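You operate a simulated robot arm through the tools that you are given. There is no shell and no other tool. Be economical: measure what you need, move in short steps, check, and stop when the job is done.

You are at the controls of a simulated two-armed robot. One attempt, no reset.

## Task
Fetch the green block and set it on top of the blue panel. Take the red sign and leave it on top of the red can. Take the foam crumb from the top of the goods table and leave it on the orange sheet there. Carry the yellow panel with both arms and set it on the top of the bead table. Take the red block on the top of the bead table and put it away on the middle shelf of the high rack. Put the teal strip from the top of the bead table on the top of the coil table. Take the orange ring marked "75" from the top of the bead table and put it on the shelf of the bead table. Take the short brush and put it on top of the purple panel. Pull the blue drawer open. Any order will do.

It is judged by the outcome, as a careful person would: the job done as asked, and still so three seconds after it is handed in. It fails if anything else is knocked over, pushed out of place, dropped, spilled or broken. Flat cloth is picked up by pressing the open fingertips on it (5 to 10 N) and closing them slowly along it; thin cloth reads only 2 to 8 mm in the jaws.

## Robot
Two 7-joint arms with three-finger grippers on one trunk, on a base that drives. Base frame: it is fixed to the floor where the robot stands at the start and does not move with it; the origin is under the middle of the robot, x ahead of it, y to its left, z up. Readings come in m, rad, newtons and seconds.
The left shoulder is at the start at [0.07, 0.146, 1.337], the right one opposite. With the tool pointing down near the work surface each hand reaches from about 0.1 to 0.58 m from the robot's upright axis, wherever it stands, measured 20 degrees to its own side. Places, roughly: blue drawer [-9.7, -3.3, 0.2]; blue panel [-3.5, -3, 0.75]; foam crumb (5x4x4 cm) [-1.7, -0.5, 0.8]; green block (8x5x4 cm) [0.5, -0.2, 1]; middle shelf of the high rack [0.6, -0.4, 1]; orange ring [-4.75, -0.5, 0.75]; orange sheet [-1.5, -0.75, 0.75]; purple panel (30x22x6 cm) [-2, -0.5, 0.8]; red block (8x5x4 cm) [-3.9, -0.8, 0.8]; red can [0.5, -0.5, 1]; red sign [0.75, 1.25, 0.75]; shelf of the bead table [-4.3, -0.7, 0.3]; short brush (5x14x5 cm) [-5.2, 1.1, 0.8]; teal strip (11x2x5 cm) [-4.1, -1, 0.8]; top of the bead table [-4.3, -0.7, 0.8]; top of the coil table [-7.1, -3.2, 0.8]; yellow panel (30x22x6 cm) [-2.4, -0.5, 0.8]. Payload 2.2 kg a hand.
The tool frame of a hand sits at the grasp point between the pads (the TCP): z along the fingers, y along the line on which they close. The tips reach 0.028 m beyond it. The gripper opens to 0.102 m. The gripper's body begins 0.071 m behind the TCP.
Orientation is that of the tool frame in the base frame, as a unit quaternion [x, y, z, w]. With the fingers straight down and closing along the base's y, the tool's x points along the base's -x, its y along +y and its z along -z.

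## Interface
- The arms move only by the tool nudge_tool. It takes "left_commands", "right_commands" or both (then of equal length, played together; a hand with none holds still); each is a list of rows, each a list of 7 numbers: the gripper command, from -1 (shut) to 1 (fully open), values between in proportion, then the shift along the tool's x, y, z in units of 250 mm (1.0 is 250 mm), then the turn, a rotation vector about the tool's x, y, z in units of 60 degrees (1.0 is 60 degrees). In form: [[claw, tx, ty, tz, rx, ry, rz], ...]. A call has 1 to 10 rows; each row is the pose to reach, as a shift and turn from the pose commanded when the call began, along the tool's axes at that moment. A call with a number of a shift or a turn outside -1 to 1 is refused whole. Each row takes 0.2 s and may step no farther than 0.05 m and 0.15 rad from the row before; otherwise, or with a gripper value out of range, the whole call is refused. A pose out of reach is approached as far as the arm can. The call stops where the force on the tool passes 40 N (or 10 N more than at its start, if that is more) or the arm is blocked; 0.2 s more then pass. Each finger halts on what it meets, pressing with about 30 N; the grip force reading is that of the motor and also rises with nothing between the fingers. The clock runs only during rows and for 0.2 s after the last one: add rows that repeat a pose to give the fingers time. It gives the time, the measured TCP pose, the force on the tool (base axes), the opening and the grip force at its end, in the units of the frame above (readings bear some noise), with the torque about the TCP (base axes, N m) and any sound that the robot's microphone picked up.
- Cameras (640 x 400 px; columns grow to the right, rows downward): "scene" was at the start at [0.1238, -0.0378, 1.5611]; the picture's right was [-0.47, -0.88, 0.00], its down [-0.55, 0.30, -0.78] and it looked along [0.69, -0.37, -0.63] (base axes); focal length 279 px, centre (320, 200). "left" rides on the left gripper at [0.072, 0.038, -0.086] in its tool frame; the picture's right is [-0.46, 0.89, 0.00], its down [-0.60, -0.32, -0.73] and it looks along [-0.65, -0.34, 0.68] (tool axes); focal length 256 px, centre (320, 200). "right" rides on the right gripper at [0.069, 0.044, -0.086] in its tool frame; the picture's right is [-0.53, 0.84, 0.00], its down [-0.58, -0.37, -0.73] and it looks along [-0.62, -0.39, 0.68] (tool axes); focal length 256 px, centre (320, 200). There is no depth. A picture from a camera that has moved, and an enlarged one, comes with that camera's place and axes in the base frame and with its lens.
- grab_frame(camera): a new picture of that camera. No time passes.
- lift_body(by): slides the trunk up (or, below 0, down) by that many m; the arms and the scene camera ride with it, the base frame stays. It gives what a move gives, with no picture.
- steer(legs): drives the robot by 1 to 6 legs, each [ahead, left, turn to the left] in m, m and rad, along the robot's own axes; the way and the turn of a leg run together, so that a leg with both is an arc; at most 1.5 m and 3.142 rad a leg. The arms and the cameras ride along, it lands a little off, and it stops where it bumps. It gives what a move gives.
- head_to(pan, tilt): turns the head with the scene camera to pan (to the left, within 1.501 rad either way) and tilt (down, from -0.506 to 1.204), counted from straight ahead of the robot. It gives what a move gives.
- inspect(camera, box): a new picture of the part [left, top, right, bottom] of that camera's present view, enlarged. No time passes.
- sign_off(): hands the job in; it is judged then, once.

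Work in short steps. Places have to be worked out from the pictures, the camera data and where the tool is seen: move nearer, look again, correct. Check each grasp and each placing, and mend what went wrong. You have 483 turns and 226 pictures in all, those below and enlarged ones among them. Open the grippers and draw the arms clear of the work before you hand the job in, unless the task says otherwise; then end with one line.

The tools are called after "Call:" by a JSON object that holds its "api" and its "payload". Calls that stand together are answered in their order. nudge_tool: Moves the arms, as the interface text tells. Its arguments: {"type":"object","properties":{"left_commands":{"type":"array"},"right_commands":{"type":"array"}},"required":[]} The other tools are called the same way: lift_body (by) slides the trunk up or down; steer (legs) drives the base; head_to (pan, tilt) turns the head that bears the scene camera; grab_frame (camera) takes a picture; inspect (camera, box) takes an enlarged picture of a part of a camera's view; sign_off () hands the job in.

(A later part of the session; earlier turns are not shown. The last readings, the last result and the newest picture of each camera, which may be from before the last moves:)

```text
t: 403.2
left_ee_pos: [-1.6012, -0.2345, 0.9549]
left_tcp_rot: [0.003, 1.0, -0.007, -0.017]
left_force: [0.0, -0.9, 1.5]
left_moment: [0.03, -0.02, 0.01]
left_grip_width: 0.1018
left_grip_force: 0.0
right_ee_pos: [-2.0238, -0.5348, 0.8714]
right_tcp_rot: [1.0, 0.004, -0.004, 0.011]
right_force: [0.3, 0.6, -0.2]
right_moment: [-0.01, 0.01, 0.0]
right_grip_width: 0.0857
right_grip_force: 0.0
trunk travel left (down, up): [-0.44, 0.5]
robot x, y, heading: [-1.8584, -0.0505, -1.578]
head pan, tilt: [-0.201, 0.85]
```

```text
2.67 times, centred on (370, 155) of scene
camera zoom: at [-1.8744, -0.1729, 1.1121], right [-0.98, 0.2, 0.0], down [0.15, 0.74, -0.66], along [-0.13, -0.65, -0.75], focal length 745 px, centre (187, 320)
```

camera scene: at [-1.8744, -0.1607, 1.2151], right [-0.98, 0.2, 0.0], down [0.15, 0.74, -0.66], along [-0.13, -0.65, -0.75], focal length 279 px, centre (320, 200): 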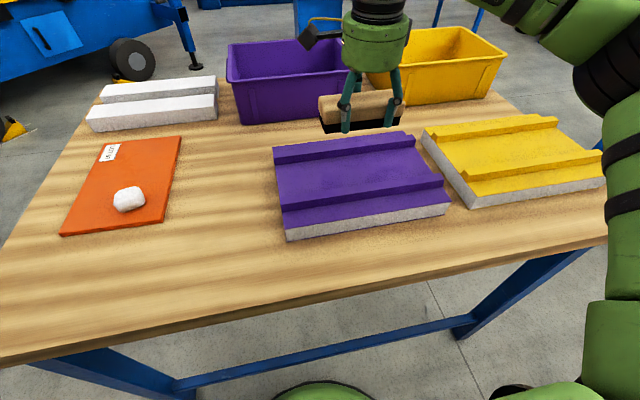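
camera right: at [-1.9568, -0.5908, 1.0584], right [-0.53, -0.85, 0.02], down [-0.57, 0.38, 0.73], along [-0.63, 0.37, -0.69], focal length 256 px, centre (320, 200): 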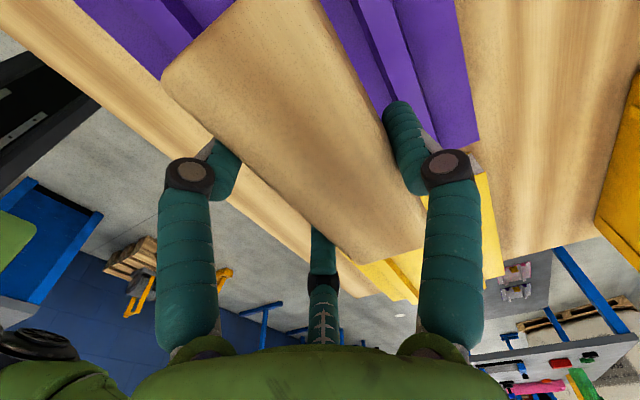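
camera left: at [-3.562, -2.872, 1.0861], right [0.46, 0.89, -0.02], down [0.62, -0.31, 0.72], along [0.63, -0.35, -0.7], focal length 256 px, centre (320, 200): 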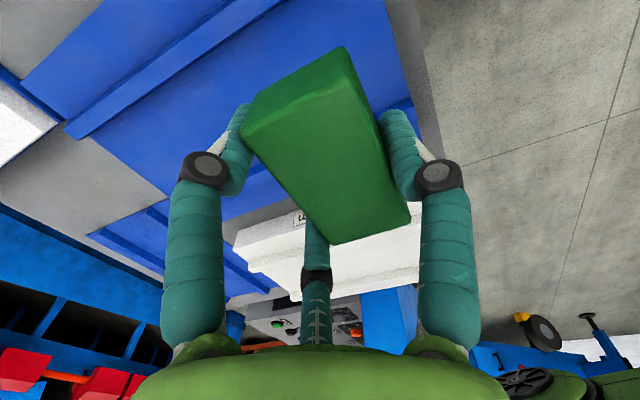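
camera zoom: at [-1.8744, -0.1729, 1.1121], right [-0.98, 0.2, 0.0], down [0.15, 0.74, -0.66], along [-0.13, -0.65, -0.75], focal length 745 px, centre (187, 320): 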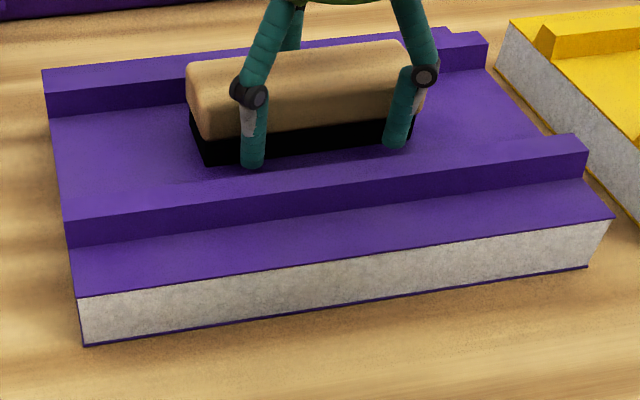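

It sits flat on the panel. I rise straight up with the trunk, then check.

Call:
{"api": "nudge_tool", "payload": {"right_commands": [[0.68, 0, 0, -0.1, 0, 0, 0], [0.68, 0, 0, -0.25, 0, 0, 0], [0.68, 0, 0, -0.4, 0, 0, 0], [0.8, 0, 0, -0.5, 0, 0, 0], [1, 0, -0.15, -0.5, 0, 0, 0], [1, 0, -0.3, -0.5, 0, 0, 0], [1, 0, -0.3, -0.5, 0, 0, 0]]}}

Call:
{"api": "grab_frame", "payload": {"camera": "scene"}}

```text
t: 404.8
left_ee_pos: [-1.601, -0.2356, 0.9554]
left_tcp_rot: [0.003, 1.0, -0.006, -0.017]
left_force: [0.7, -1.8, 0.1]
left_moment: [0.03, -0.01, 0.03]
left_grip_width: 0.102
left_grip_force: 0.0
right_ee_pos: [-2.0259, -0.456, 0.9935]
right_tcp_rot: [1.0, 0.004, -0.004, 0.01]
right_force: [0.4, 0.1, -0.3]
right_moment: [0.02, 0.02, 0.0]
right_grip_width: 0.1019
right_grip_force: 0.1
right hand out of reach, approached as far as the arm can: row 3, 4, 5
trunk travel left (down, up): [-0.44, 0.5]
robot x, y, heading: [-1.8563, -0.0452, -1.58]
head pan, tilt: [-0.201, 0.85]
```

```text
86 pictures are left
camera scene: at [-1.8743, -0.1741, 1.1119], right [-0.98, 0.2, 0.0], down [0.15, 0.74, -0.66], along [-0.13, -0.65, -0.75], focal length 279 px, centre (320, 200)
```

scene: 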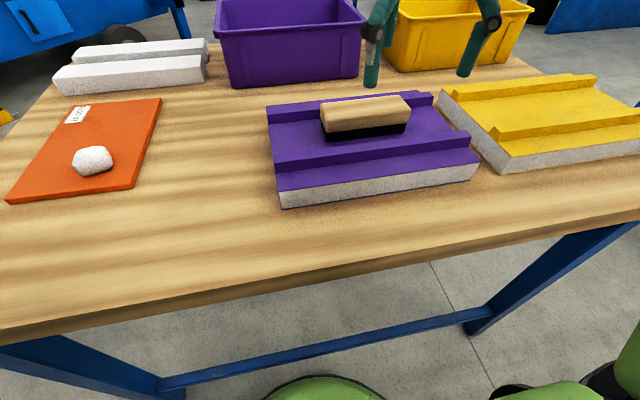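

The brush rests on the purple panel. Next is the yellow panel: I shift west in front of it and look.

Call:
{"api": "steer", "payload": {"legs": [[-0.03, 0, 0.005], [0, -0.53, 0]]}}

Call:
{"api": "head_to", "payload": {"pan": 0, "tilt": 0.9}}

Call:
{"api": "grab_frame", "payload": {"camera": "scene"}}

```text
t: 408.4
left_ee_pos: [-2.1405, -0.2028, 0.9555]
left_tcp_rot: [0.002, 1.0, -0.007, -0.016]
left_force: [-1.4, -0.5, 1.2]
left_moment: [0.01, 0.01, 0.03]
left_grip_width: 0.1023
left_grip_force: 0.1
right_ee_pos: [-2.564, -0.4247, 0.9936]
right_tcp_rot: [1.0, 0.004, -0.003, 0.012]
right_force: [0.4, -0.3, 0.1]
right_moment: [0.01, 0.01, 0.02]
right_grip_width: 0.1022
right_grip_force: 0.1
trunk travel left (down, up): [-0.44, 0.5]
robot x, y, heading: [-2.3937, -0.0199, -1.576]
head pan, tilt: [-0.201, 0.85]
```

```text
t: 409.1
left_ee_pos: [-2.1401, -0.2032, 0.9557]
left_tcp_rot: [0.002, 1.0, -0.007, -0.017]
left_force: [-1.6, -1.2, -0.2]
left_moment: [0.02, 0.06, 0.05]
left_grip_width: 0.1025
left_grip_force: 0.0
right_ee_pos: [-2.5628, -0.4235, 0.994]
right_tcp_rot: [1.0, 0.003, -0.003, 0.012]
right_force: [-0.4, -0.1, 0.0]
right_moment: [0.0, 0.0, -0.01]
right_grip_width: 0.1021
right_grip_force: 0.0
trunk travel left (down, up): [-0.44, 0.5]
robot x, y, heading: [-2.3951, -0.0164, -1.577]
head pan, tilt: [0.0, 0.901]
```

```text
85 pictures are left
camera scene: at [-2.3972, -0.14, 1.1082], right [-1.0, 0.0, 0.0], down [0.0, 0.78, -0.62], along [0.0, -0.62, -0.78], focal length 279 px, centre (320, 200)
```

scene: 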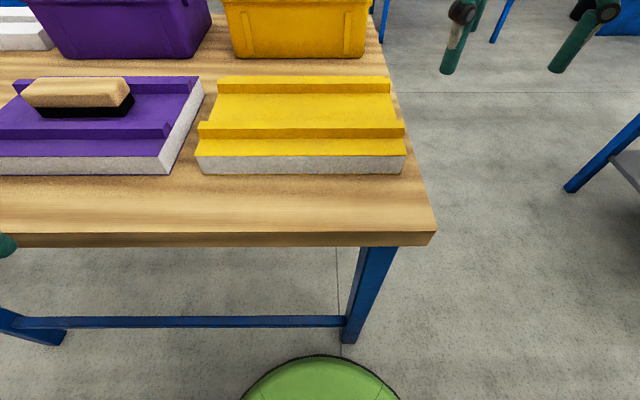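

Call:
{"api": "inspect", "payload": {"camera": "scene", "box": [180, 60, 420, 190]}}

```text
2.67 times, centred on (300, 125) of scene
camera zoom: at [-2.3972, -0.14, 1.1082], right [-1.0, 0.0, 0.0], down [0.0, 0.78, -0.62], along [0.0, -0.62, -0.78], focal length 745 px, centre (373, 400)
```

zoom: 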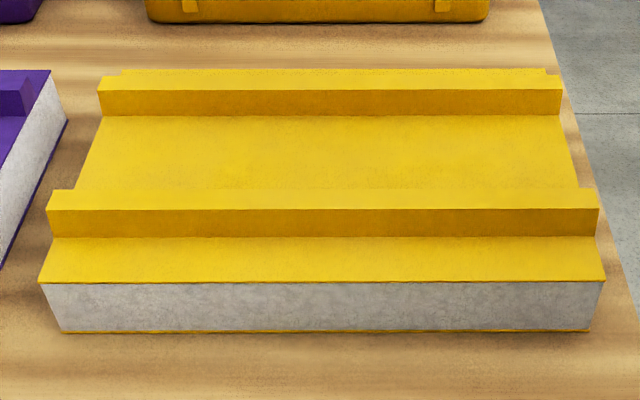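

The yellow panel: ridges 2 cm wide and tall at y≈−0.497 and y≈−0.627, x −2.21…−2.525. I'll grip the far ridge with the left hand at x≈−2.28 and the near ridge with the right at x≈−2.46. I move closer and test the left reach.

Call:
{"api": "steer", "payload": {"legs": [[0.03, 0.02, 0.006]]}}

Call:
{"api": "nudge_tool", "payload": {"left_commands": [[0.5, 0.1, -0.16, 0, 0, 0, 0], [0.5, 0.2, -0.3, 0, 0, 0, 0], [0.5, 0.3, -0.45, 0, 0, 0, 0], [0.5, 0.4, -0.6, 0, 0, 0, 0], [0.5, 0.5, -0.75, 0, 0, 0, 0], [0.5, 0.6, -0.9, 0, 0, 0, 0], [0.5, 0.64, -1.0, 0, 0, 0, 0], [0.5, 0.64, -1.0, 0, 0, 0, 0]]}}

```text
t: 409.9
left_ee_pos: [-2.1194, -0.2314, 0.9561]
left_tcp_rot: [0.0, 1.0, -0.007, -0.016]
left_force: [-0.9, -1.6, 0.4]
left_moment: [0.06, 0.02, 0.05]
left_grip_width: 0.1022
left_grip_force: 0.1
right_ee_pos: [-2.5412, -0.4557, 0.9941]
right_tcp_rot: [1.0, 0.007, -0.004, 0.011]
right_force: [0.5, -1.0, 0.7]
right_moment: [0.04, 0.01, 0.0]
right_grip_width: 0.1021
right_grip_force: 0.0
trunk travel left (down, up): [-0.44, 0.5]
robot x, y, heading: [-2.3738, -0.047, -1.57]
head pan, tilt: [0.0, 0.901]
```

```text
t: 411.8
left_ee_pos: [-2.2812, -0.4784, 0.9629]
left_tcp_rot: [0.0, 1.0, -0.008, -0.016]
left_force: [1.1, 0.1, -0.5]
left_moment: [-0.05, 0.02, 0.03]
left_grip_width: 0.0766
left_grip_force: 0.0
right_ee_pos: [-2.5418, -0.454, 0.9943]
right_tcp_rot: [1.0, 0.007, -0.004, 0.012]
right_force: [-1.2, 0.2, 0.5]
right_moment: [-0.01, 0.02, 0.01]
right_grip_width: 0.1019
right_grip_force: 0.1
trunk travel left (down, up): [-0.44, 0.5]
robot x, y, heading: [-2.3755, -0.0506, -1.571]
head pan, tilt: [0.0, 0.901]
```

Call:
{"api": "nudge_tool", "payload": {"left_commands": [[0.5, 0, -0.15, 0, 0, 0, 0], [0.5, 0, -0.3, 0.03, 0, 0, 0], [0.5, 0, -0.45, 0.08, 0, 0, 0], [0.5, 0, -0.607, 0.15, 0, 0, 0], [0.5, 0, -0.607, 0.15, 0, 0, 0]]}}

Call:
{"api": "grab_frame", "payload": {"camera": "left"}}

Call:
{"api": "grab_frame", "payload": {"camera": "scene"}}

```text
t: 412.9
left_ee_pos: [-2.2808, -0.6326, 0.9238]
left_tcp_rot: [0.0, 1.0, -0.007, -0.017]
left_force: [0.1, -0.6, 0.8]
left_moment: [-0.01, 0.02, 0.02]
left_grip_width: 0.0765
left_grip_force: 0.0
right_ee_pos: [-2.5406, -0.4534, 0.995]
right_tcp_rot: [1.0, 0.007, -0.004, 0.011]
right_force: [-0.4, 0.8, 0.3]
right_moment: [0.01, 0.0, -0.02]
right_grip_width: 0.1018
right_grip_force: 0.0
trunk travel left (down, up): [-0.44, 0.5]
robot x, y, heading: [-2.3766, -0.0455, -1.568]
head pan, tilt: [0.0, 0.901]
```

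```text
83 pictures are left
camera left: at [-2.3506, -0.5943, 1.0124], right [0.46, 0.89, -0.03], down [0.63, -0.31, 0.72], along [0.62, -0.35, -0.7], focal length 256 px, centre (320, 200)
```

left: 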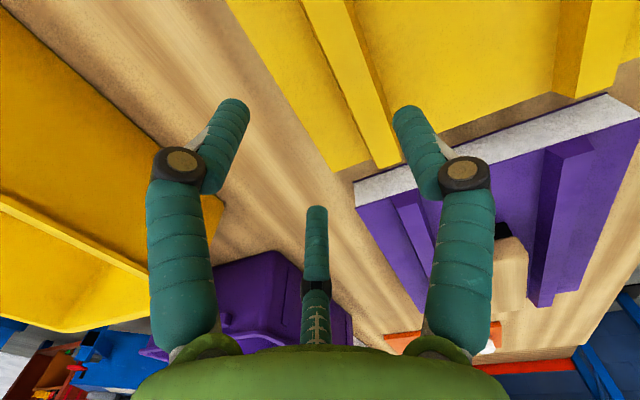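

```text
82 pictures are left
camera scene: at [-2.3765, -0.1692, 1.1083], right [-1.0, 0.0, 0.0], down [0.0, 0.78, -0.62], along [0.0, -0.62, -0.78], focal length 279 px, centre (320, 200)
```

scene: 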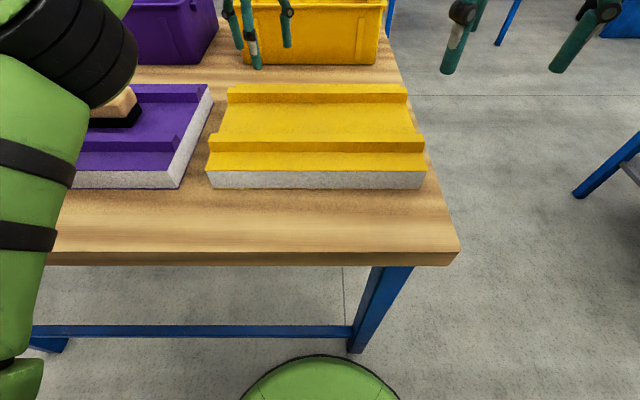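

The left hand reaches. From the close camera the far ridge centre is about y=−0.609; I correct and lower partway, while bringing the right hand over the near ridge.

Call:
{"api": "nudge_tool", "payload": {"left_commands": [[0.5, 0, 0.04, 0, 0, 0, 0], [0.5, 0, 0.085, 0.05, 0, 0, 0], [0.5, 0, 0.085, 0.14, 0, 0, 0], [0.5, 0, 0.085, 0.14, 0, 0, 0], [0.5, 0, 0.085, 0.14, 0, 0, 0]], "right_commands": [[0.5, 0.1, 0.05, 0, 0, 0, 0], [0.5, 0.2, 0.1, 0.1, 0, 0, 0], [0.5, 0.3, 0.15, 0.25, 0, 0, 0], [0.5, 0.32, 0.15, 0.42, 0, 0, 0], [0.5, 0.32, 0.15, 0.42, 0, 0, 0]]}}

Call:
{"api": "inspect", "payload": {"camera": "left", "box": [200, 0, 480, 220]}}

Call:
{"api": "inspect", "payload": {"camera": "right", "box": [180, 0, 460, 220]}}

```text
t: 414.1
left_ee_pos: [-2.2825, -0.6102, 0.8929]
left_tcp_rot: [-0.001, 1.0, -0.007, -0.018]
left_force: [0.6, -0.4, 0.8]
left_moment: [-0.03, 0.01, 0.0]
left_grip_width: 0.0766
left_grip_force: 0.2
right_ee_pos: [-2.4955, -0.4815, 0.9015]
right_tcp_rot: [1.0, 0.008, -0.003, 0.013]
right_force: [0.1, 0.1, -0.3]
right_moment: [-0.04, 0.01, 0.03]
right_grip_width: 0.0769
right_grip_force: 0.0
right hand out of reach, approached as far as the arm can: row 1, 2, 3, 4, 5
trunk travel left (down, up): [-0.44, 0.5]
robot x, y, heading: [-2.3728, -0.047, -1.566]
head pan, tilt: [0.0, 0.901]
```

```text
1.82 times, centred on (340, 110) of left
camera zoom: at [-2.3516, -0.5728, 0.98], right [0.46, 0.89, -0.03], down [0.63, -0.31, 0.71], along [0.62, -0.35, -0.7], focal length 465 px, centre (284, 364)
```

zoom: 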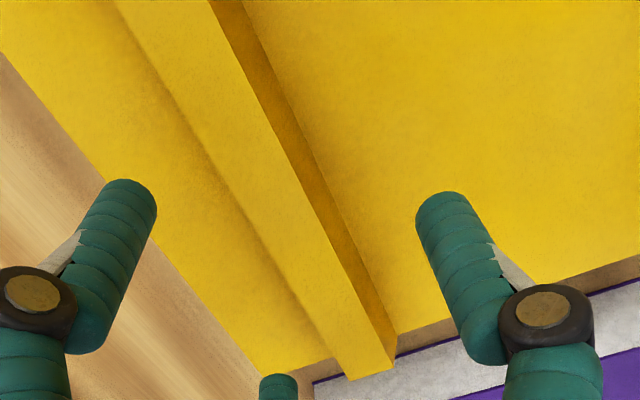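

```text
1.82 times, centred on (320, 110) of right
camera zoom: at [-2.4259, -0.5235, 0.9875], right [-0.52, -0.85, 0.02], down [-0.58, 0.37, 0.73], along [-0.63, 0.36, -0.69], focal length 465 px, centre (320, 364)
```

zoom: 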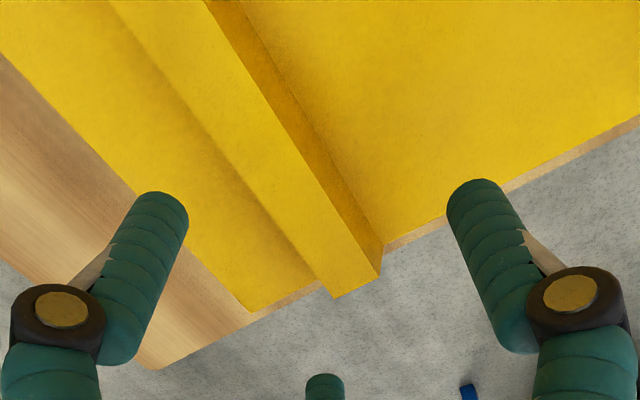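

Both ridges are nicely between the fingers, but the right hand must be 4 cm further in from the panel's end. I shift the base left 4 cm and compensate with the left hand.

Call:
{"api": "steer", "payload": {"legs": [[0, 0.04, 0]]}}

Call:
{"api": "nudge_tool", "payload": {"left_commands": [[0.5, 0.07, 0, 0, 0, 0, 0], [0.5, 0.14, 0, 0, 0, 0, 0], [0.5, 0.14, 0, 0, 0, 0, 0]]}}

Call:
{"api": "inspect", "payload": {"camera": "left", "box": [200, 0, 480, 220]}}

Call:
{"api": "inspect", "payload": {"camera": "right", "box": [180, 0, 460, 220]}}

```text
t: 415.0
left_ee_pos: [-2.2429, -0.6116, 0.8918]
left_tcp_rot: [0.0, 1.0, -0.007, -0.016]
left_force: [0.7, 0.3, -1.1]
left_moment: [-0.05, 0.03, 0.0]
left_grip_width: 0.0767
left_grip_force: 0.1
right_ee_pos: [-2.4555, -0.482, 0.9014]
right_tcp_rot: [1.0, 0.007, -0.004, 0.011]
right_force: [-0.7, 0.6, -0.4]
right_moment: [-0.02, 0.06, 0.01]
right_grip_width: 0.0767
right_grip_force: 0.0
trunk travel left (down, up): [-0.44, 0.5]
robot x, y, heading: [-2.3345, -0.0496, -1.57]
head pan, tilt: [0.0, 0.901]
```

```text
t: 415.8
left_ee_pos: [-2.2756, -0.6134, 0.8933]
left_tcp_rot: [0.0, 1.0, -0.007, -0.016]
left_force: [-1.0, -0.1, -0.3]
left_moment: [-0.03, -0.01, -0.01]
left_grip_width: 0.0766
left_grip_force: 0.0
right_ee_pos: [-2.4557, -0.4827, 0.9013]
right_tcp_rot: [1.0, 0.007, -0.004, 0.012]
right_force: [-1.0, 0.4, -0.2]
right_moment: [0.03, -0.01, -0.01]
right_grip_width: 0.0765
right_grip_force: 0.0
trunk travel left (down, up): [-0.44, 0.5]
robot x, y, heading: [-2.3349, -0.0459, -1.565]
head pan, tilt: [0.0, 0.901]
```

```text
1.82 times, centred on (340, 110) of left
camera zoom: at [-2.3458, -0.5748, 0.9812], right [0.46, 0.89, -0.03], down [0.63, -0.31, 0.71], along [0.62, -0.35, -0.7], focal length 465 px, centre (284, 364)
```

zoom: 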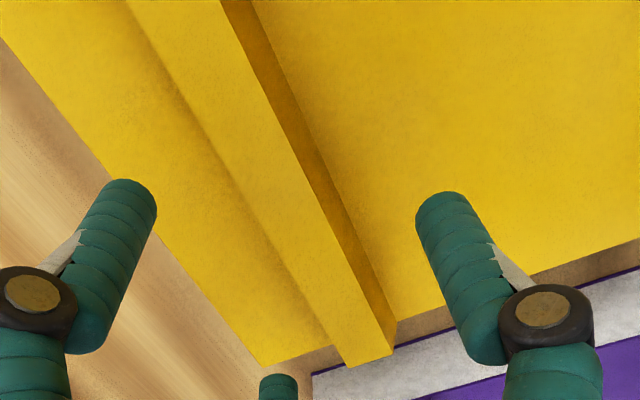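

```text
1.82 times, centred on (320, 110) of right
camera zoom: at [-2.3866, -0.5242, 0.9875], right [-0.52, -0.85, 0.02], down [-0.58, 0.37, 0.73], along [-0.63, 0.37, -0.69], focal length 465 px, centre (320, 364)
```

zoom: 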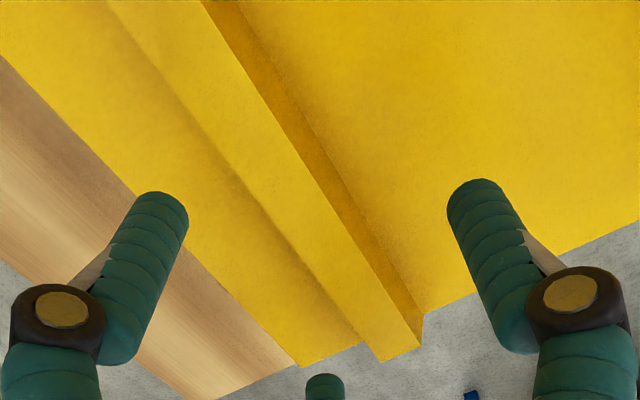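

Both aligned. I lower both hands so the tips flank the ridges.

Call:
{"api": "nudge_tool", "payload": {"left_commands": [[0.5, 0, 0, 0.04, 0, 0, 0], [0.5, 0, 0, 0.08, 0, 0, 0], [0.5, 0, 0, 0.115, 0, 0, 0], [0.5, 0, 0, 0.115, 0, 0, 0]], "right_commands": [[0.5, 0, -0.01, 0.05, 0, 0, 0], [0.5, 0, -0.01, 0.1, 0, 0, 0], [0.5, 0, -0.01, 0.145, 0, 0, 0], [0.5, 0, -0.01, 0.145, 0, 0, 0]]}}

Call:
{"api": "inspect", "payload": {"camera": "left", "box": [180, 0, 460, 220]}}

Call:
{"api": "inspect", "payload": {"camera": "right", "box": [180, 0, 460, 220]}}

```text
t: 416.8
left_ee_pos: [-2.2783, -0.6114, 0.8636]
left_tcp_rot: [-0.001, 1.0, -0.008, -0.017]
left_force: [-1.5, -0.4, 3.2]
left_moment: [-0.11, -0.11, 0.0]
left_grip_width: 0.0771
left_grip_force: 0.1
right_ee_pos: [-2.4568, -0.4791, 0.8675]
right_tcp_rot: [1.0, 0.007, -0.002, 0.013]
right_force: [0.4, 0.6, -0.8]
right_moment: [0.0, -0.01, 0.0]
right_grip_width: 0.0768
right_grip_force: 0.1
trunk travel left (down, up): [-0.44, 0.5]
robot x, y, heading: [-2.3337, -0.0441, -1.572]
head pan, tilt: [0.0, 0.901]
```

```text
1.82 times, centred on (320, 110) of left
camera zoom: at [-2.3476, -0.5728, 0.9513], right [0.46, 0.89, -0.03], down [0.63, -0.31, 0.72], along [0.62, -0.35, -0.7], focal length 465 px, centre (320, 364)
```

zoom: 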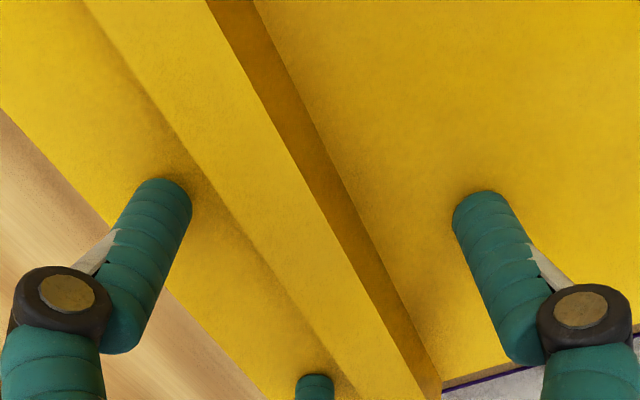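

```text
1.82 times, centred on (320, 110) of right
camera zoom: at [-2.3881, -0.5209, 0.9529], right [-0.52, -0.85, 0.02], down [-0.58, 0.37, 0.73], along [-0.63, 0.37, -0.69], focal length 465 px, centre (320, 364)
```

zoom: 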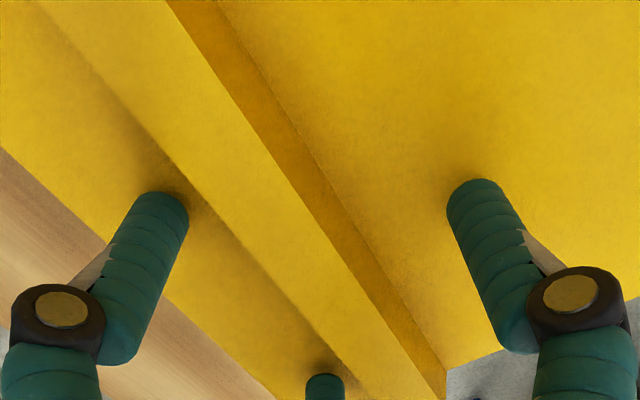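

Light touch on the left. I close both hands slowly while easing up a few millimetres to allow for the fingertip arc.

Call:
{"api": "nudge_tool", "payload": {"left_commands": [[0.2, 0, -0.01, -0.015, 0, 0, 0], [0.0, 0, -0.01, -0.025, 0, 0, 0], [-0.2, 0, -0.01, -0.03, 0, 0, 0], [-0.4, 0, -0.01, -0.035, 0, 0, 0], [-0.7, 0, -0.01, -0.035, 0, 0, 0], [-1, 0, -0.01, -0.035, 0, 0, 0], [-1, 0, -0.01, -0.035, 0, 0, 0]], "right_commands": [[0.2, 0, 0, 0, 0, 0, 0], [0.0, 0, 0, -0.01, 0, 0, 0], [-0.2, 0, 0, -0.015, 0, 0, 0], [-0.4, 0, 0, -0.02, 0, 0, 0], [-0.7, 0, 0, -0.02, 0, 0, 0], [-1, 0, 0, -0.02, 0, 0, 0], [-1, 0, 0, -0.02, 0, 0, 0]]}}

Call:
{"api": "inspect", "payload": {"camera": "left", "box": [180, 0, 460, 220]}}

Call:
{"api": "inspect", "payload": {"camera": "right", "box": [180, 0, 460, 220]}}

```text
t: 418.4
left_ee_pos: [-2.2786, -0.6133, 0.8735]
left_tcp_rot: [0.0, 1.0, -0.006, -0.017]
left_force: [-3.5, 0.2, 0.0]
left_moment: [-0.01, -0.01, 0.49]
left_grip_width: 0.0345
left_grip_force: 30.6
right_ee_pos: [-2.4574, -0.4808, 0.8711]
right_tcp_rot: [1.0, 0.007, -0.002, 0.012]
right_force: [3.3, -0.6, 3.6]
right_moment: [-0.01, -0.34, 0.12]
right_grip_width: 0.0358
right_grip_force: 30.2
trunk travel left (down, up): [-0.44, 0.5]
robot x, y, heading: [-2.3389, -0.0481, -1.568]
head pan, tilt: [0.0, 0.901]
```

```text
1.82 times, centred on (320, 110) of left
camera zoom: at [-2.3472, -0.576, 0.9606], right [0.46, 0.89, -0.03], down [0.63, -0.31, 0.71], along [0.62, -0.35, -0.7], focal length 465 px, centre (320, 364)
```

zoom: 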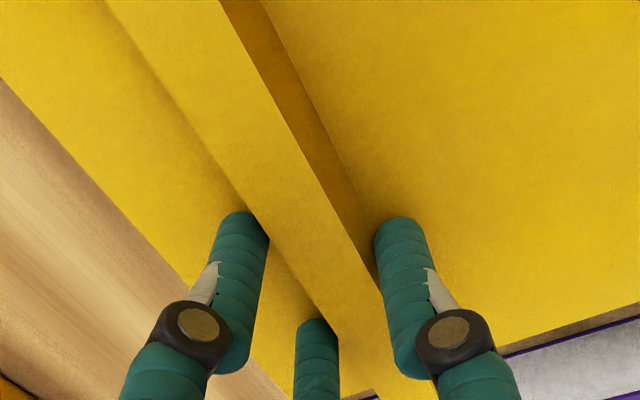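

```text
1.82 times, centred on (320, 110) of right
camera zoom: at [-2.3876, -0.5225, 0.9564], right [-0.52, -0.85, 0.02], down [-0.58, 0.37, 0.72], along [-0.63, 0.36, -0.69], focal length 465 px, centre (320, 364)
```

zoom: 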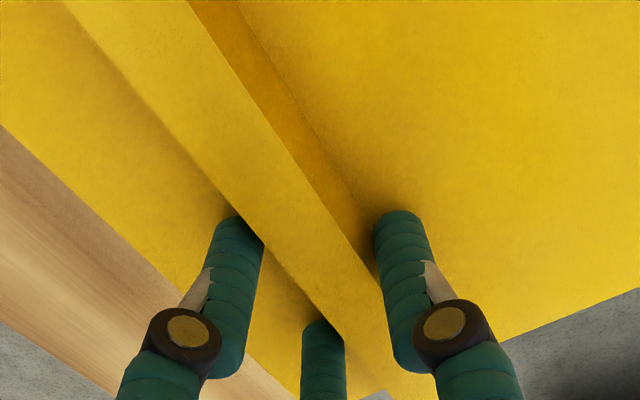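

Both ridges are gripped. I lift together with the trunk, first 3 cm as a test.

Call:
{"api": "lift_body", "payload": {"by": 0.03}}

Call:
{"api": "grab_frame", "payload": {"camera": "scene"}}

```text
t: 419.2
left_ee_pos: [-2.2794, -0.6156, 0.9025]
left_tcp_rot: [0.0, 1.0, -0.007, -0.018]
left_force: [-5.9, 1.1, -3.0]
left_moment: [0.13, 0.22, 0.43]
left_grip_width: 0.0346
left_grip_force: 29.8
right_ee_pos: [-2.4578, -0.4816, 0.8998]
right_tcp_rot: [1.0, 0.007, -0.002, 0.011]
right_force: [7.2, -1.3, -3.4]
right_moment: [0.05, -0.07, 0.13]
right_grip_width: 0.0358
right_grip_force: 29.7
trunk travel left (down, up): [-0.47, 0.47]
robot x, y, heading: [-2.3358, -0.046, -1.568]
head pan, tilt: [0.0, 0.901]
```

```text
73 pictures are left
camera scene: at [-2.3379, -0.1711, 1.1381], right [-1.0, 0.0, 0.0], down [0.0, 0.78, -0.62], along [0.0, -0.62, -0.78], focal length 279 px, centre (320, 200)
```

scene: 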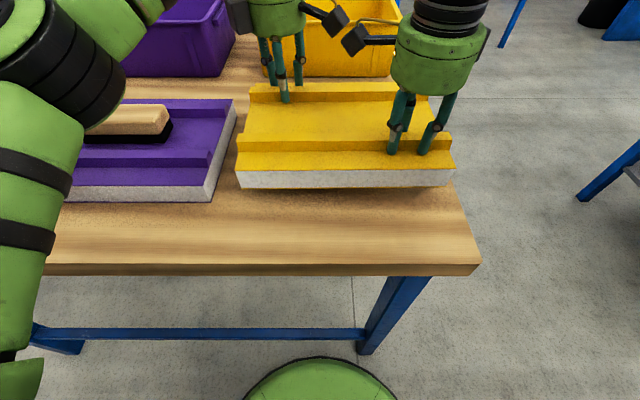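

The panel is level and well held (it's light). I raise it further, back away, and strafe west to the bead table.

Call:
{"api": "lift_body", "payload": {"by": 0.08}}

Call:
{"api": "steer", "payload": {"legs": [[-0.42, 0, 0], [0, -1.0, 0], [0, -0.85, 0]]}}

Call:
{"api": "head_to", "payload": {"pan": 0, "tilt": 0.7}}

Call:
{"api": "grab_frame", "payload": {"camera": "scene"}}

```text
t: 420.4
left_ee_pos: [-2.2787, -0.6138, 0.9824]
left_tcp_rot: [0.0, 1.0, -0.006, -0.017]
left_force: [-8.4, 2.9, -2.5]
left_moment: [0.09, 0.24, 0.47]
left_grip_width: 0.0344
left_grip_force: 30.3
right_ee_pos: [-2.4564, -0.4823, 0.9788]
right_tcp_rot: [1.0, 0.006, -0.002, 0.011]
right_force: [8.3, -2.7, -2.7]
right_moment: [-0.04, -0.16, 0.21]
right_grip_width: 0.0358
right_grip_force: 29.8
trunk travel left (down, up): [-0.55, 0.39]
robot x, y, heading: [-2.3356, -0.0461, -1.561]
head pan, tilt: [0.0, 0.901]
```

```text
t: 432.0
left_ee_pos: [-4.1611, -0.205, 0.9822]
left_tcp_rot: [-0.002, 1.0, -0.007, -0.016]
left_force: [-5.4, 3.4, -2.5]
left_moment: [0.1, 0.2, 0.29]
left_grip_width: 0.0337
left_grip_force: 30.8
right_ee_pos: [-4.3417, -0.0719, 0.9786]
right_tcp_rot: [1.0, 0.01, -0.003, 0.012]
right_force: [5.3, -2.8, -2.3]
right_moment: [-0.05, -0.15, -0.02]
right_grip_width: 0.0348
right_grip_force: 30.5
trunk travel left (down, up): [-0.55, 0.39]
robot x, y, heading: [-4.2209, 0.3603, -1.558]
head pan, tilt: [0.0, 0.901]
```

```text
t: 432.7
left_ee_pos: [-4.1608, -0.2038, 0.9833]
left_tcp_rot: [-0.004, 1.0, -0.007, -0.016]
left_force: [-0.8, -0.2, -2.5]
left_moment: [0.04, -0.03, 0.26]
left_grip_width: 0.0339
left_grip_force: 29.6
right_ee_pos: [-4.341, -0.0717, 0.9806]
right_tcp_rot: [1.0, 0.009, -0.003, 0.011]
right_force: [0.7, 0.9, -2.0]
right_moment: [-0.01, -0.02, -0.08]
right_grip_width: 0.0348
right_grip_force: 30.3
trunk travel left (down, up): [-0.55, 0.39]
robot x, y, heading: [-4.2241, 0.359, -1.565]
head pan, tilt: [0.0, 0.7]
```

```text
72 pictures are left
camera scene: at [-4.2242, 0.2299, 1.2342], right [-1.0, -0.01, 0.0], down [0.0, 0.65, -0.76], along [0.01, -0.76, -0.65], focal length 279 px, centre (320, 200)
```

scene: 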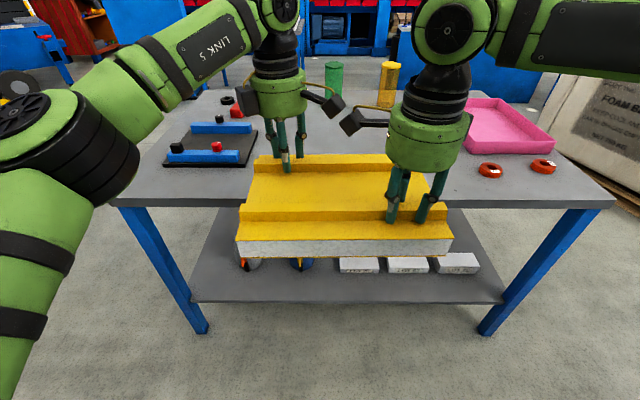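

The table's north edge is at y≈−0.31 and the space x −4.41…−4.10 is free. I drive forward so the panel is over the table.

Call:
{"api": "steer", "payload": {"legs": [[0.35, 0, -0.005]]}}

Call:
{"api": "grab_frame", "payload": {"camera": "scene"}}

```text
t: 435.0
left_ee_pos: [-4.159, -0.5513, 0.9838]
left_tcp_rot: [-0.004, 1.0, -0.007, -0.016]
left_force: [-1.0, -0.2, -1.8]
left_moment: [0.06, 0.03, 0.24]
left_grip_width: 0.0335
left_grip_force: 29.8
right_ee_pos: [-4.3371, -0.419, 0.98]
right_tcp_rot: [1.0, 0.01, -0.002, 0.012]
right_force: [1.5, 0.6, -3.6]
right_moment: [0.03, -0.02, -0.06]
right_grip_width: 0.0348
right_grip_force: 30.0
trunk travel left (down, up): [-0.55, 0.39]
robot x, y, heading: [-4.2186, 0.0158, -1.565]
head pan, tilt: [0.0, 0.7]
```

```text
71 pictures are left
camera scene: at [-4.2216, -0.1171, 1.2343], right [-1.0, -0.01, 0.0], down [0.0, 0.64, -0.76], along [0.01, -0.76, -0.64], focal length 279 px, centre (320, 200)
```

scene: 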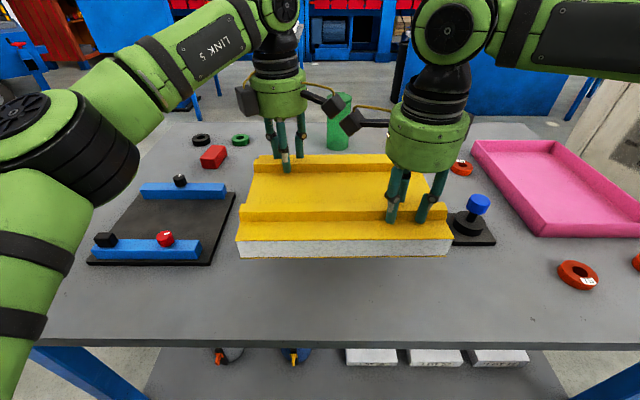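

The panel will land with ~10 cm clearance on both sides. I lower with the trunk.

Call:
{"api": "lift_body", "payload": {"by": -0.1}}

Call:
{"api": "inspect", "payload": {"camera": "scene", "box": [200, 120, 520, 320]}}

```text
t: 436.3
left_ee_pos: [-4.1586, -0.5505, 0.8839]
left_tcp_rot: [-0.004, 1.0, -0.007, -0.016]
left_force: [-1.3, -0.9, -1.9]
left_moment: [0.03, 0.05, 0.24]
left_grip_width: 0.0333
left_grip_force: 30.2
right_ee_pos: [-4.3379, -0.4174, 0.8801]
right_tcp_rot: [1.0, 0.01, -0.003, 0.013]
right_force: [0.4, 0.7, -2.4]
right_moment: [0.01, 0.0, -0.12]
right_grip_width: 0.0347
right_grip_force: 30.0
trunk travel left (down, up): [-0.45, 0.49]
robot x, y, heading: [-4.219, 0.0157, -1.563]
head pan, tilt: [0.0, 0.7]
```

```text
2.00 times, centred on (360, 220) of scene
camera zoom: at [-4.2215, -0.1169, 1.1343], right [-1.0, -0.01, 0.0], down [0.0, 0.64, -0.76], along [0.01, -0.76, -0.64], focal length 559 px, centre (240, 160)
```

zoom: 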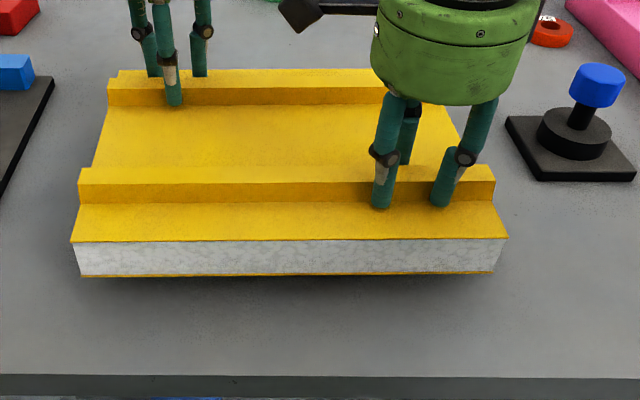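

Call:
{"api": "lift_body", "payload": {"by": -0.02}}

Call:
{"api": "lift_body", "payload": {"by": -0.008}}

```text
t: 437.0
left_ee_pos: [-4.1577, -0.551, 0.8624]
left_tcp_rot: [-0.004, 1.0, -0.006, -0.017]
left_force: [-0.8, -0.3, -3.0]
left_moment: [0.0, 0.01, 0.26]
left_grip_width: 0.0334
left_grip_force: 29.4
right_ee_pos: [-4.3388, -0.4182, 0.8599]
right_tcp_rot: [1.0, 0.011, -0.003, 0.013]
right_force: [0.7, 0.5, -2.6]
right_moment: [0.01, 0.0, -0.08]
right_grip_width: 0.035
right_grip_force: 29.7
trunk travel left (down, up): [-0.43, 0.51]
robot x, y, heading: [-4.2242, 0.0166, -1.564]
head pan, tilt: [0.0, 0.7]
```

```text
t: 437.5
left_ee_pos: [-4.158, -0.5515, 0.8547]
left_tcp_rot: [-0.004, 1.0, -0.007, -0.017]
left_force: [-1.6, -0.6, -3.8]
left_moment: [-0.04, -0.19, 0.21]
left_grip_width: 0.0334
left_grip_force: 29.7
right_ee_pos: [-4.3385, -0.4187, 0.8518]
right_tcp_rot: [1.0, 0.011, -0.002, 0.012]
right_force: [0.7, 1.4, 1.5]
right_moment: [0.0, -0.24, 0.0]
right_grip_width: 0.0346
right_grip_force: 29.7
trunk travel left (down, up): [-0.422, 0.518]
robot x, y, heading: [-4.2211, 0.0174, -1.568]
head pan, tilt: [0.0, 0.7]
```

The right side begins to touch. I lower 3 mm more.

Call:
{"api": "lift_body", "payload": {"by": -0.004}}

```text
t: 438.1
left_ee_pos: [-4.1586, -0.5494, 0.8548]
left_tcp_rot: [-0.004, 1.0, -0.011, -0.017]
left_force: [-0.4, -12.0, 11.6]
left_moment: [-0.22, -0.82, 0.25]
left_grip_width: 0.0334
left_grip_force: 30.3
right_ee_pos: [-4.3387, -0.4189, 0.852]
right_tcp_rot: [1.0, 0.01, -0.001, 0.016]
right_force: [-1.9, -3.5, 25.6]
right_moment: [-0.28, 0.61, 0.15]
right_grip_width: 0.0345
right_grip_force: 30.3
trunk travel left (down, up): [-0.418, 0.522]
robot x, y, heading: [-4.2175, 0.0162, -1.56]
head pan, tilt: [0.0, 0.7]
```

The panel is down on the table. I open both hands gently and rise.

Call:
{"api": "lift_body", "payload": {"by": 0.003}}

Call:
{"api": "nudge_tool", "payload": {"left_commands": [[-0.1, 0, 0, 0, 0, 0, 0], [0.2, 0, 0, 0, 0, 0, 0], [0.5, 0, 0, 0, 0, 0, 0], [0.5, 0, 0, 0, 0, 0, 0], [0.5, 0, 0, -0.1, 0, 0, 0], [0.5, 0, 0, -0.2, 0, 0, 0], [0.5, 0, 0, -0.3, 0, 0, 0]], "right_commands": [[-0.1, 0, 0, 0, 0, 0, 0], [0.2, 0, 0, 0, 0, 0, 0], [0.5, 0, 0, 0, 0, 0, 0], [0.5, 0, 0, 0, 0, 0, 0], [0.5, 0, 0, -0.1, 0, 0, 0], [0.5, 0, 0, -0.2, 0, 0, 0], [0.5, 0, 0, -0.3, 0, 0, 0]]}}

Call:
{"api": "lift_body", "payload": {"by": 0.15}}

Call:
{"api": "grab_frame", "payload": {"camera": "scene"}}

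```text
t: 438.6
left_ee_pos: [-4.158, -0.5493, 0.8546]
left_tcp_rot: [-0.005, 1.0, -0.007, -0.018]
left_force: [1.3, -7.9, 5.9]
left_moment: [-0.18, 0.32, 0.34]
left_grip_width: 0.0333
left_grip_force: 30.0
right_ee_pos: [-4.3387, -0.4176, 0.8527]
right_tcp_rot: [1.0, 0.009, -0.003, 0.012]
right_force: [-4.4, -5.1, 22.6]
right_moment: [-0.26, -0.49, 0.08]
right_grip_width: 0.0346
right_grip_force: 29.9
trunk travel left (down, up): [-0.421, 0.519]
robot x, y, heading: [-4.2204, 0.0167, -1.559]
head pan, tilt: [0.0, 0.7]
```

```text
t: 440.2
left_ee_pos: [-4.1596, -0.548, 0.9307]
left_tcp_rot: [-0.003, 1.0, -0.008, -0.016]
left_force: [0.3, 0.6, -0.3]
left_moment: [-0.03, 0.0, 0.02]
left_grip_width: 0.0765
left_grip_force: 0.0
right_ee_pos: [-4.3518, -0.4086, 0.9235]
right_tcp_rot: [1.0, 0.011, -0.002, 0.014]
right_force: [0.5, 0.4, 0.0]
right_moment: [-0.02, -0.01, 0.01]
right_grip_width: 0.0765
right_grip_force: 0.0
right hand out of reach, approached as far as the arm can: row 6, 7
trunk travel left (down, up): [-0.421, 0.519]
robot x, y, heading: [-4.2239, 0.0179, -1.563]
head pan, tilt: [0.0, 0.7]
```

```text
t: 441.9
left_ee_pos: [-4.1582, -0.5499, 1.0791]
left_tcp_rot: [-0.004, 1.0, -0.007, -0.016]
left_force: [0.3, 0.8, 0.0]
left_moment: [0.01, -0.01, -0.01]
left_grip_width: 0.0764
left_grip_force: 0.0
right_ee_pos: [-4.3513, -0.4094, 1.0718]
right_tcp_rot: [1.0, 0.01, -0.002, 0.012]
right_force: [0.4, 0.0, -0.5]
right_moment: [-0.03, 0.03, 0.0]
right_grip_width: 0.0765
right_grip_force: 0.1
trunk travel left (down, up): [-0.571, 0.369]
robot x, y, heading: [-4.2211, 0.0144, -1.564]
head pan, tilt: [0.0, 0.7]
```

```text
69 pictures are left
camera scene: at [-4.2216, -0.1168, 1.2553], right [-1.0, -0.01, 0.0], down [0.0, 0.64, -0.76], along [0.01, -0.76, -0.64], focal length 279 px, centre (320, 200)
```

scene: 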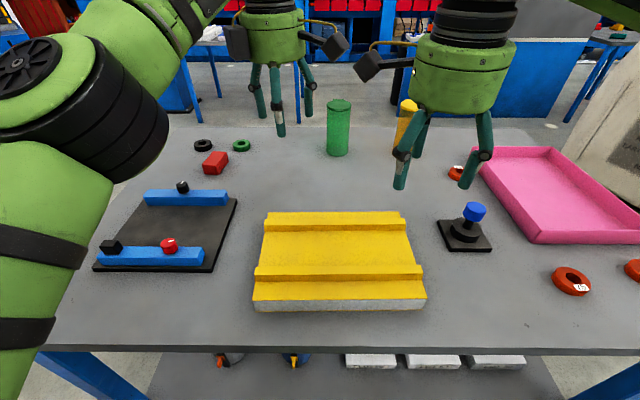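

The yellow panel sits on the bead table, clear of everything. Next, the "75" ring at about [−4.72, −0.444]: I shift west and bring the right hand over it.

Call:
{"api": "steer", "payload": {"legs": [[0, -0.33, 0]]}}

Call:
{"api": "nudge_tool", "payload": {"right_commands": [[1, -0.08, 0.07, 0.1, 0, 0, 0], [1, -0.16, 0.14, 0.2, 0, 0, 0], [1, -0.16, 0.14, 0.38, 0, 0, 0], [1, -0.16, 0.14, 0.56, 0, 0, 0], [1, -0.16, 0.14, 0.7, 0, 0, 0], [1, -0.16, 0.14, 0.7, 0, 0, 0]]}}

Call:
{"api": "grab_frame", "payload": {"camera": "right"}}

```text
t: 444.1
left_ee_pos: [-4.4861, -0.5517, 1.0788]
left_tcp_rot: [-0.001, 1.0, -0.007, -0.017]
left_force: [0.0, -0.5, -0.2]
left_moment: [0.01, 0.0, 0.0]
left_grip_width: 0.0763
left_grip_force: 0.1
right_ee_pos: [-4.6776, -0.4108, 1.0716]
right_tcp_rot: [1.0, 0.008, -0.004, 0.013]
right_force: [0.6, 0.8, 0.2]
right_moment: [0.02, 0.04, -0.02]
right_grip_width: 0.0767
right_grip_force: 0.1
trunk travel left (down, up): [-0.571, 0.369]
robot x, y, heading: [-4.5426, 0.0155, -1.573]
head pan, tilt: [0.0, 0.7]
```

```text
t: 445.5
left_ee_pos: [-4.4861, -0.5508, 1.0796]
left_tcp_rot: [0.0, 1.0, -0.007, -0.017]
left_force: [0.4, -0.3, 0.4]
left_moment: [0.0, 0.02, 0.03]
left_grip_width: 0.0763
left_grip_force: 0.0
right_ee_pos: [-4.7192, -0.4495, 0.8979]
right_tcp_rot: [1.0, 0.008, -0.002, 0.013]
right_force: [-0.2, 0.5, -0.4]
right_moment: [-0.01, 0.04, -0.03]
right_grip_width: 0.1021
right_grip_force: 0.1
trunk travel left (down, up): [-0.571, 0.369]
robot x, y, heading: [-4.5441, 0.0133, -1.572]
head pan, tilt: [0.0, 0.7]
```

```text
68 pictures are left
camera right: at [-4.6508, -0.4914, 0.9835], right [-0.52, -0.85, 0.02], down [-0.58, 0.37, 0.73], along [-0.63, 0.37, -0.69], focal length 256 px, centre (320, 200)
```

right: 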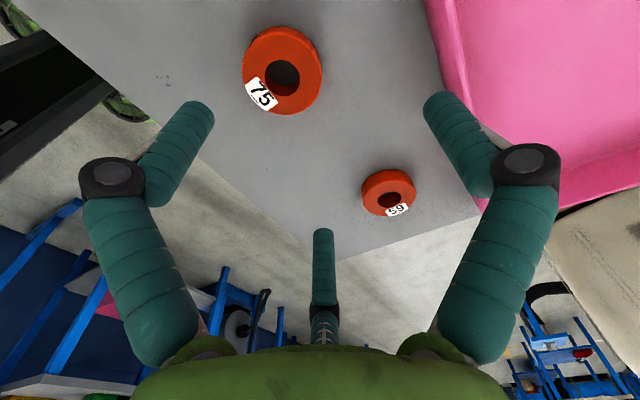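

The label reads "75". Its centre is about [−4.699, −0.435]. I centre on it and descend.

Call:
{"api": "nudge_tool", "payload": {"right_commands": [[0.8, 0.081, -0.066, 0.0, 0, 0, 0], [0.75, 0.081, -0.066, 0.12, 0, 0, 0], [0.7, 0.081, -0.066, 0.24, 0, 0, 0], [0.7, 0.081, -0.066, 0.32, 0, 0, 0], [0.7, 0.081, -0.066, 0.375, 0, 0, 0], [0.7, 0.081, -0.066, 0.375, 0, 0, 0]]}}

Call:
{"api": "grab_frame", "payload": {"camera": "right"}}

```text
t: 446.9
left_ee_pos: [-4.4875, -0.5505, 1.0799]
left_tcp_rot: [0.0, 1.0, -0.007, -0.016]
left_force: [0.1, 0.7, 0.9]
left_moment: [0.03, -0.01, 0.02]
left_grip_width: 0.0764
left_grip_force: 0.1
right_ee_pos: [-4.6985, -0.4338, 0.8055]
right_tcp_rot: [1.0, 0.006, -0.003, 0.012]
right_force: [0.3, 0.4, -0.3]
right_moment: [0.01, 0.03, -0.04]
right_grip_width: 0.087
right_grip_force: 0.1
trunk travel left (down, up): [-0.571, 0.369]
robot x, y, heading: [-4.5412, 0.0178, -1.572]
head pan, tilt: [0.0, 0.7]
```

```text
67 pictures are left
camera right: at [-4.6294, -0.4761, 0.8914], right [-0.52, -0.85, 0.02], down [-0.58, 0.38, 0.73], along [-0.63, 0.37, -0.69], focal length 256 px, centre (320, 200)
```

right: 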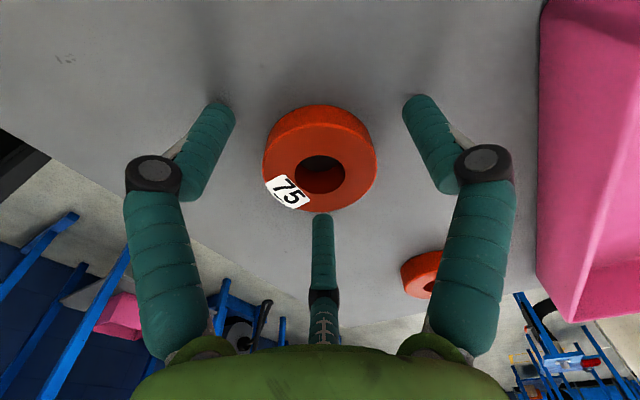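

Nicely centred. I close and lift.

Call:
{"api": "nudge_tool", "payload": {"right_commands": [[0.4, 0, 0, 0, 0, 0, 0], [0.2, 0, 0, 0, 0, 0, 0], [0.0, 0, 0, 0, 0, 0, 0], [-0.5, 0, 0, 0, 0, 0, 0], [-1, 0, 0, 0, 0, 0, 0], [-1, 0, 0, 0, 0, 0, 0]]}}

Call:
{"api": "nudge_tool", "payload": {"right_commands": [[-1, 0, 0, -0.06, 0, 0, 0], [-1, 0, 0, -0.15, 0, 0, 0], [-1, 0, 0, -0.3, 0, 0, 0], [-1, 0, 0, -0.48, 0, 0, 0], [-1, 0, 0, -0.48, 0, 0, 0]]}}

Call:
{"api": "grab_frame", "payload": {"camera": "right"}}

```text
t: 448.3
left_ee_pos: [-4.4847, -0.5513, 1.0814]
left_tcp_rot: [0.0, 1.0, -0.008, -0.017]
left_force: [0.3, -0.6, 0.2]
left_moment: [0.01, 0.0, 0.0]
left_grip_width: 0.0766
left_grip_force: 0.0
right_ee_pos: [-4.6969, -0.4339, 0.8063]
right_tcp_rot: [1.0, 0.006, -0.002, 0.014]
right_force: [3.2, 0.6, 11.9]
right_moment: [0.34, -0.42, 0.0]
right_grip_width: 0.0546
right_grip_force: 29.4
trunk travel left (down, up): [-0.571, 0.369]
robot x, y, heading: [-4.5463, 0.017, -1.572]
head pan, tilt: [0.0, 0.7]
```

```text
t: 449.5
left_ee_pos: [-4.486, -0.5515, 1.0795]
left_tcp_rot: [0.0, 1.0, -0.007, -0.018]
left_force: [-0.2, -0.9, -0.4]
left_moment: [0.02, 0.02, 0.05]
left_grip_width: 0.0766
left_grip_force: 0.0
right_ee_pos: [-4.6981, -0.4352, 0.9282]
right_tcp_rot: [1.0, 0.006, -0.003, 0.011]
right_force: [-0.1, 0.3, -1.1]
right_moment: [0.03, 0.0, 0.03]
right_grip_width: 0.0548
right_grip_force: 30.5
trunk travel left (down, up): [-0.571, 0.369]
robot x, y, heading: [-4.5472, 0.0158, -1.57]
head pan, tilt: [0.0, 0.7]
```

```text
66 pictures are left
camera right: at [-4.629, -0.4785, 1.0145], right [-0.52, -0.85, 0.02], down [-0.58, 0.37, 0.73], along [-0.63, 0.37, -0.69], focal length 256 px, centre (320, 200)
```

right: 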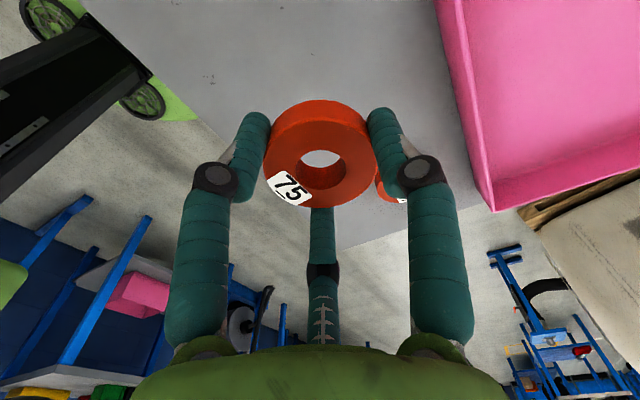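

The ring is held. I back away from the table, tuck the left arm in, and then lower the trunk to look at the shelf.

Call:
{"api": "steer", "payload": {"legs": [[-0.4, 0, 0]]}}

Call:
{"api": "nudge_tool", "payload": {"left_commands": [[1, -0.1, 0.14, 0, 0, 0, 0], [1, -0.2, 0.28, 0, 0, 0, 0], [1, -0.3, 0.42, 0, 0, 0, 0], [1, -0.4, 0.56, 0, 0, 0, 0], [1, -0.5, 0.7, 0, 0, 0, 0], [1, -0.6, 0.84, 0, 0, 0, 0], [1, -0.7, 0.98, 0, 0, 0, 0], [1, -0.8, 0.98, 0, 0, 0, 0]]}}

Call:
{"api": "lift_body", "payload": {"by": -0.4}}

Call:
{"api": "head_to", "payload": {"pan": 0, "tilt": 0.45}}

Call:
{"api": "grab_frame", "payload": {"camera": "scene"}}

```text
t: 452.1
left_ee_pos: [-4.4883, -0.1391, 1.0782]
left_tcp_rot: [0.002, 1.0, -0.007, -0.016]
left_force: [0.3, -0.5, 0.3]
left_moment: [0.04, -0.04, 0.0]
left_grip_width: 0.0763
left_grip_force: 0.0
right_ee_pos: [-4.6995, -0.0223, 0.9289]
right_tcp_rot: [1.0, 0.004, -0.003, 0.013]
right_force: [-0.1, 0.5, -0.5]
right_moment: [-0.03, 0.03, -0.02]
right_grip_width: 0.0542
right_grip_force: 30.1
trunk travel left (down, up): [-0.571, 0.369]
robot x, y, heading: [-4.5439, 0.4297, -1.576]
head pan, tilt: [0.0, 0.7]
```

```text
t: 453.9
left_ee_pos: [-4.2882, 0.1065, 1.0689]
left_tcp_rot: [0.002, 1.0, -0.007, -0.017]
left_force: [0.0, -0.1, -0.9]
left_moment: [0.01, 0.02, 0.01]
left_grip_width: 0.1018
left_grip_force: 0.1
right_ee_pos: [-4.699, -0.0221, 0.9298]
right_tcp_rot: [1.0, 0.004, -0.002, 0.011]
right_force: [0.7, -0.5, -0.8]
right_moment: [-0.02, 0.03, 0.02]
right_grip_width: 0.0542
right_grip_force: 30.1
trunk travel left (down, up): [-0.571, 0.369]
robot x, y, heading: [-4.5401, 0.4279, -1.577]
head pan, tilt: [0.0, 0.7]
```

```text
t: 457.7
left_ee_pos: [-4.2884, 0.1061, 0.6674]
left_tcp_rot: [0.002, 1.0, -0.007, -0.017]
left_force: [0.3, 0.3, -0.4]
left_moment: [0.0, 0.03, 0.02]
left_grip_width: 0.102
left_grip_force: 0.1
right_ee_pos: [-4.6991, -0.0222, 0.5279]
right_tcp_rot: [1.0, 0.005, -0.004, 0.013]
right_force: [-0.6, 0.2, -0.6]
right_moment: [0.06, -0.01, -0.02]
right_grip_width: 0.0542
right_grip_force: 30.0
trunk travel left (down, up): [-0.171, 0.769]
robot x, y, heading: [-4.5407, 0.4258, -1.573]
head pan, tilt: [0.0, 0.7]
```

```text
t: 458.4
left_ee_pos: [-4.2888, 0.1052, 0.6681]
left_tcp_rot: [0.002, 1.0, -0.006, -0.017]
left_force: [0.9, -0.6, -0.6]
left_moment: [0.01, 0.04, -0.04]
left_grip_width: 0.1021
left_grip_force: 0.1
right_ee_pos: [-4.6997, -0.0216, 0.5284]
right_tcp_rot: [1.0, 0.004, -0.003, 0.012]
right_force: [0.1, 0.5, -1.9]
right_moment: [-0.01, -0.01, -0.02]
right_grip_width: 0.0544
right_grip_force: 30.0
trunk travel left (down, up): [-0.171, 0.769]
robot x, y, heading: [-4.5421, 0.4282, -1.57]
head pan, tilt: [0.0, 0.45]
```

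```text
65 pictures are left
camera scene: at [-4.5462, 0.2882, 0.8775], right [-1.0, 0.0, 0.0], down [0.0, 0.44, -0.9], along [0.0, -0.9, -0.44], focal length 279 px, centre (320, 200)
```

scene: 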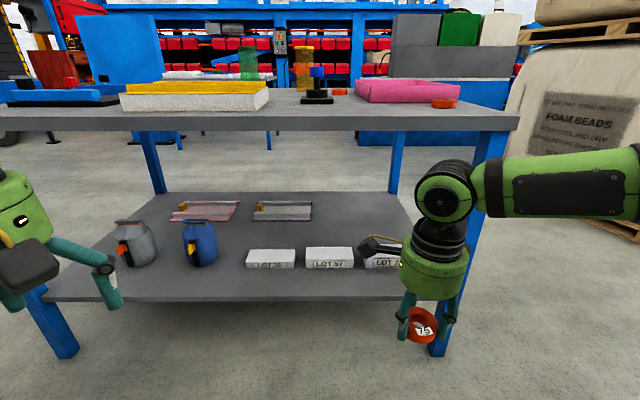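

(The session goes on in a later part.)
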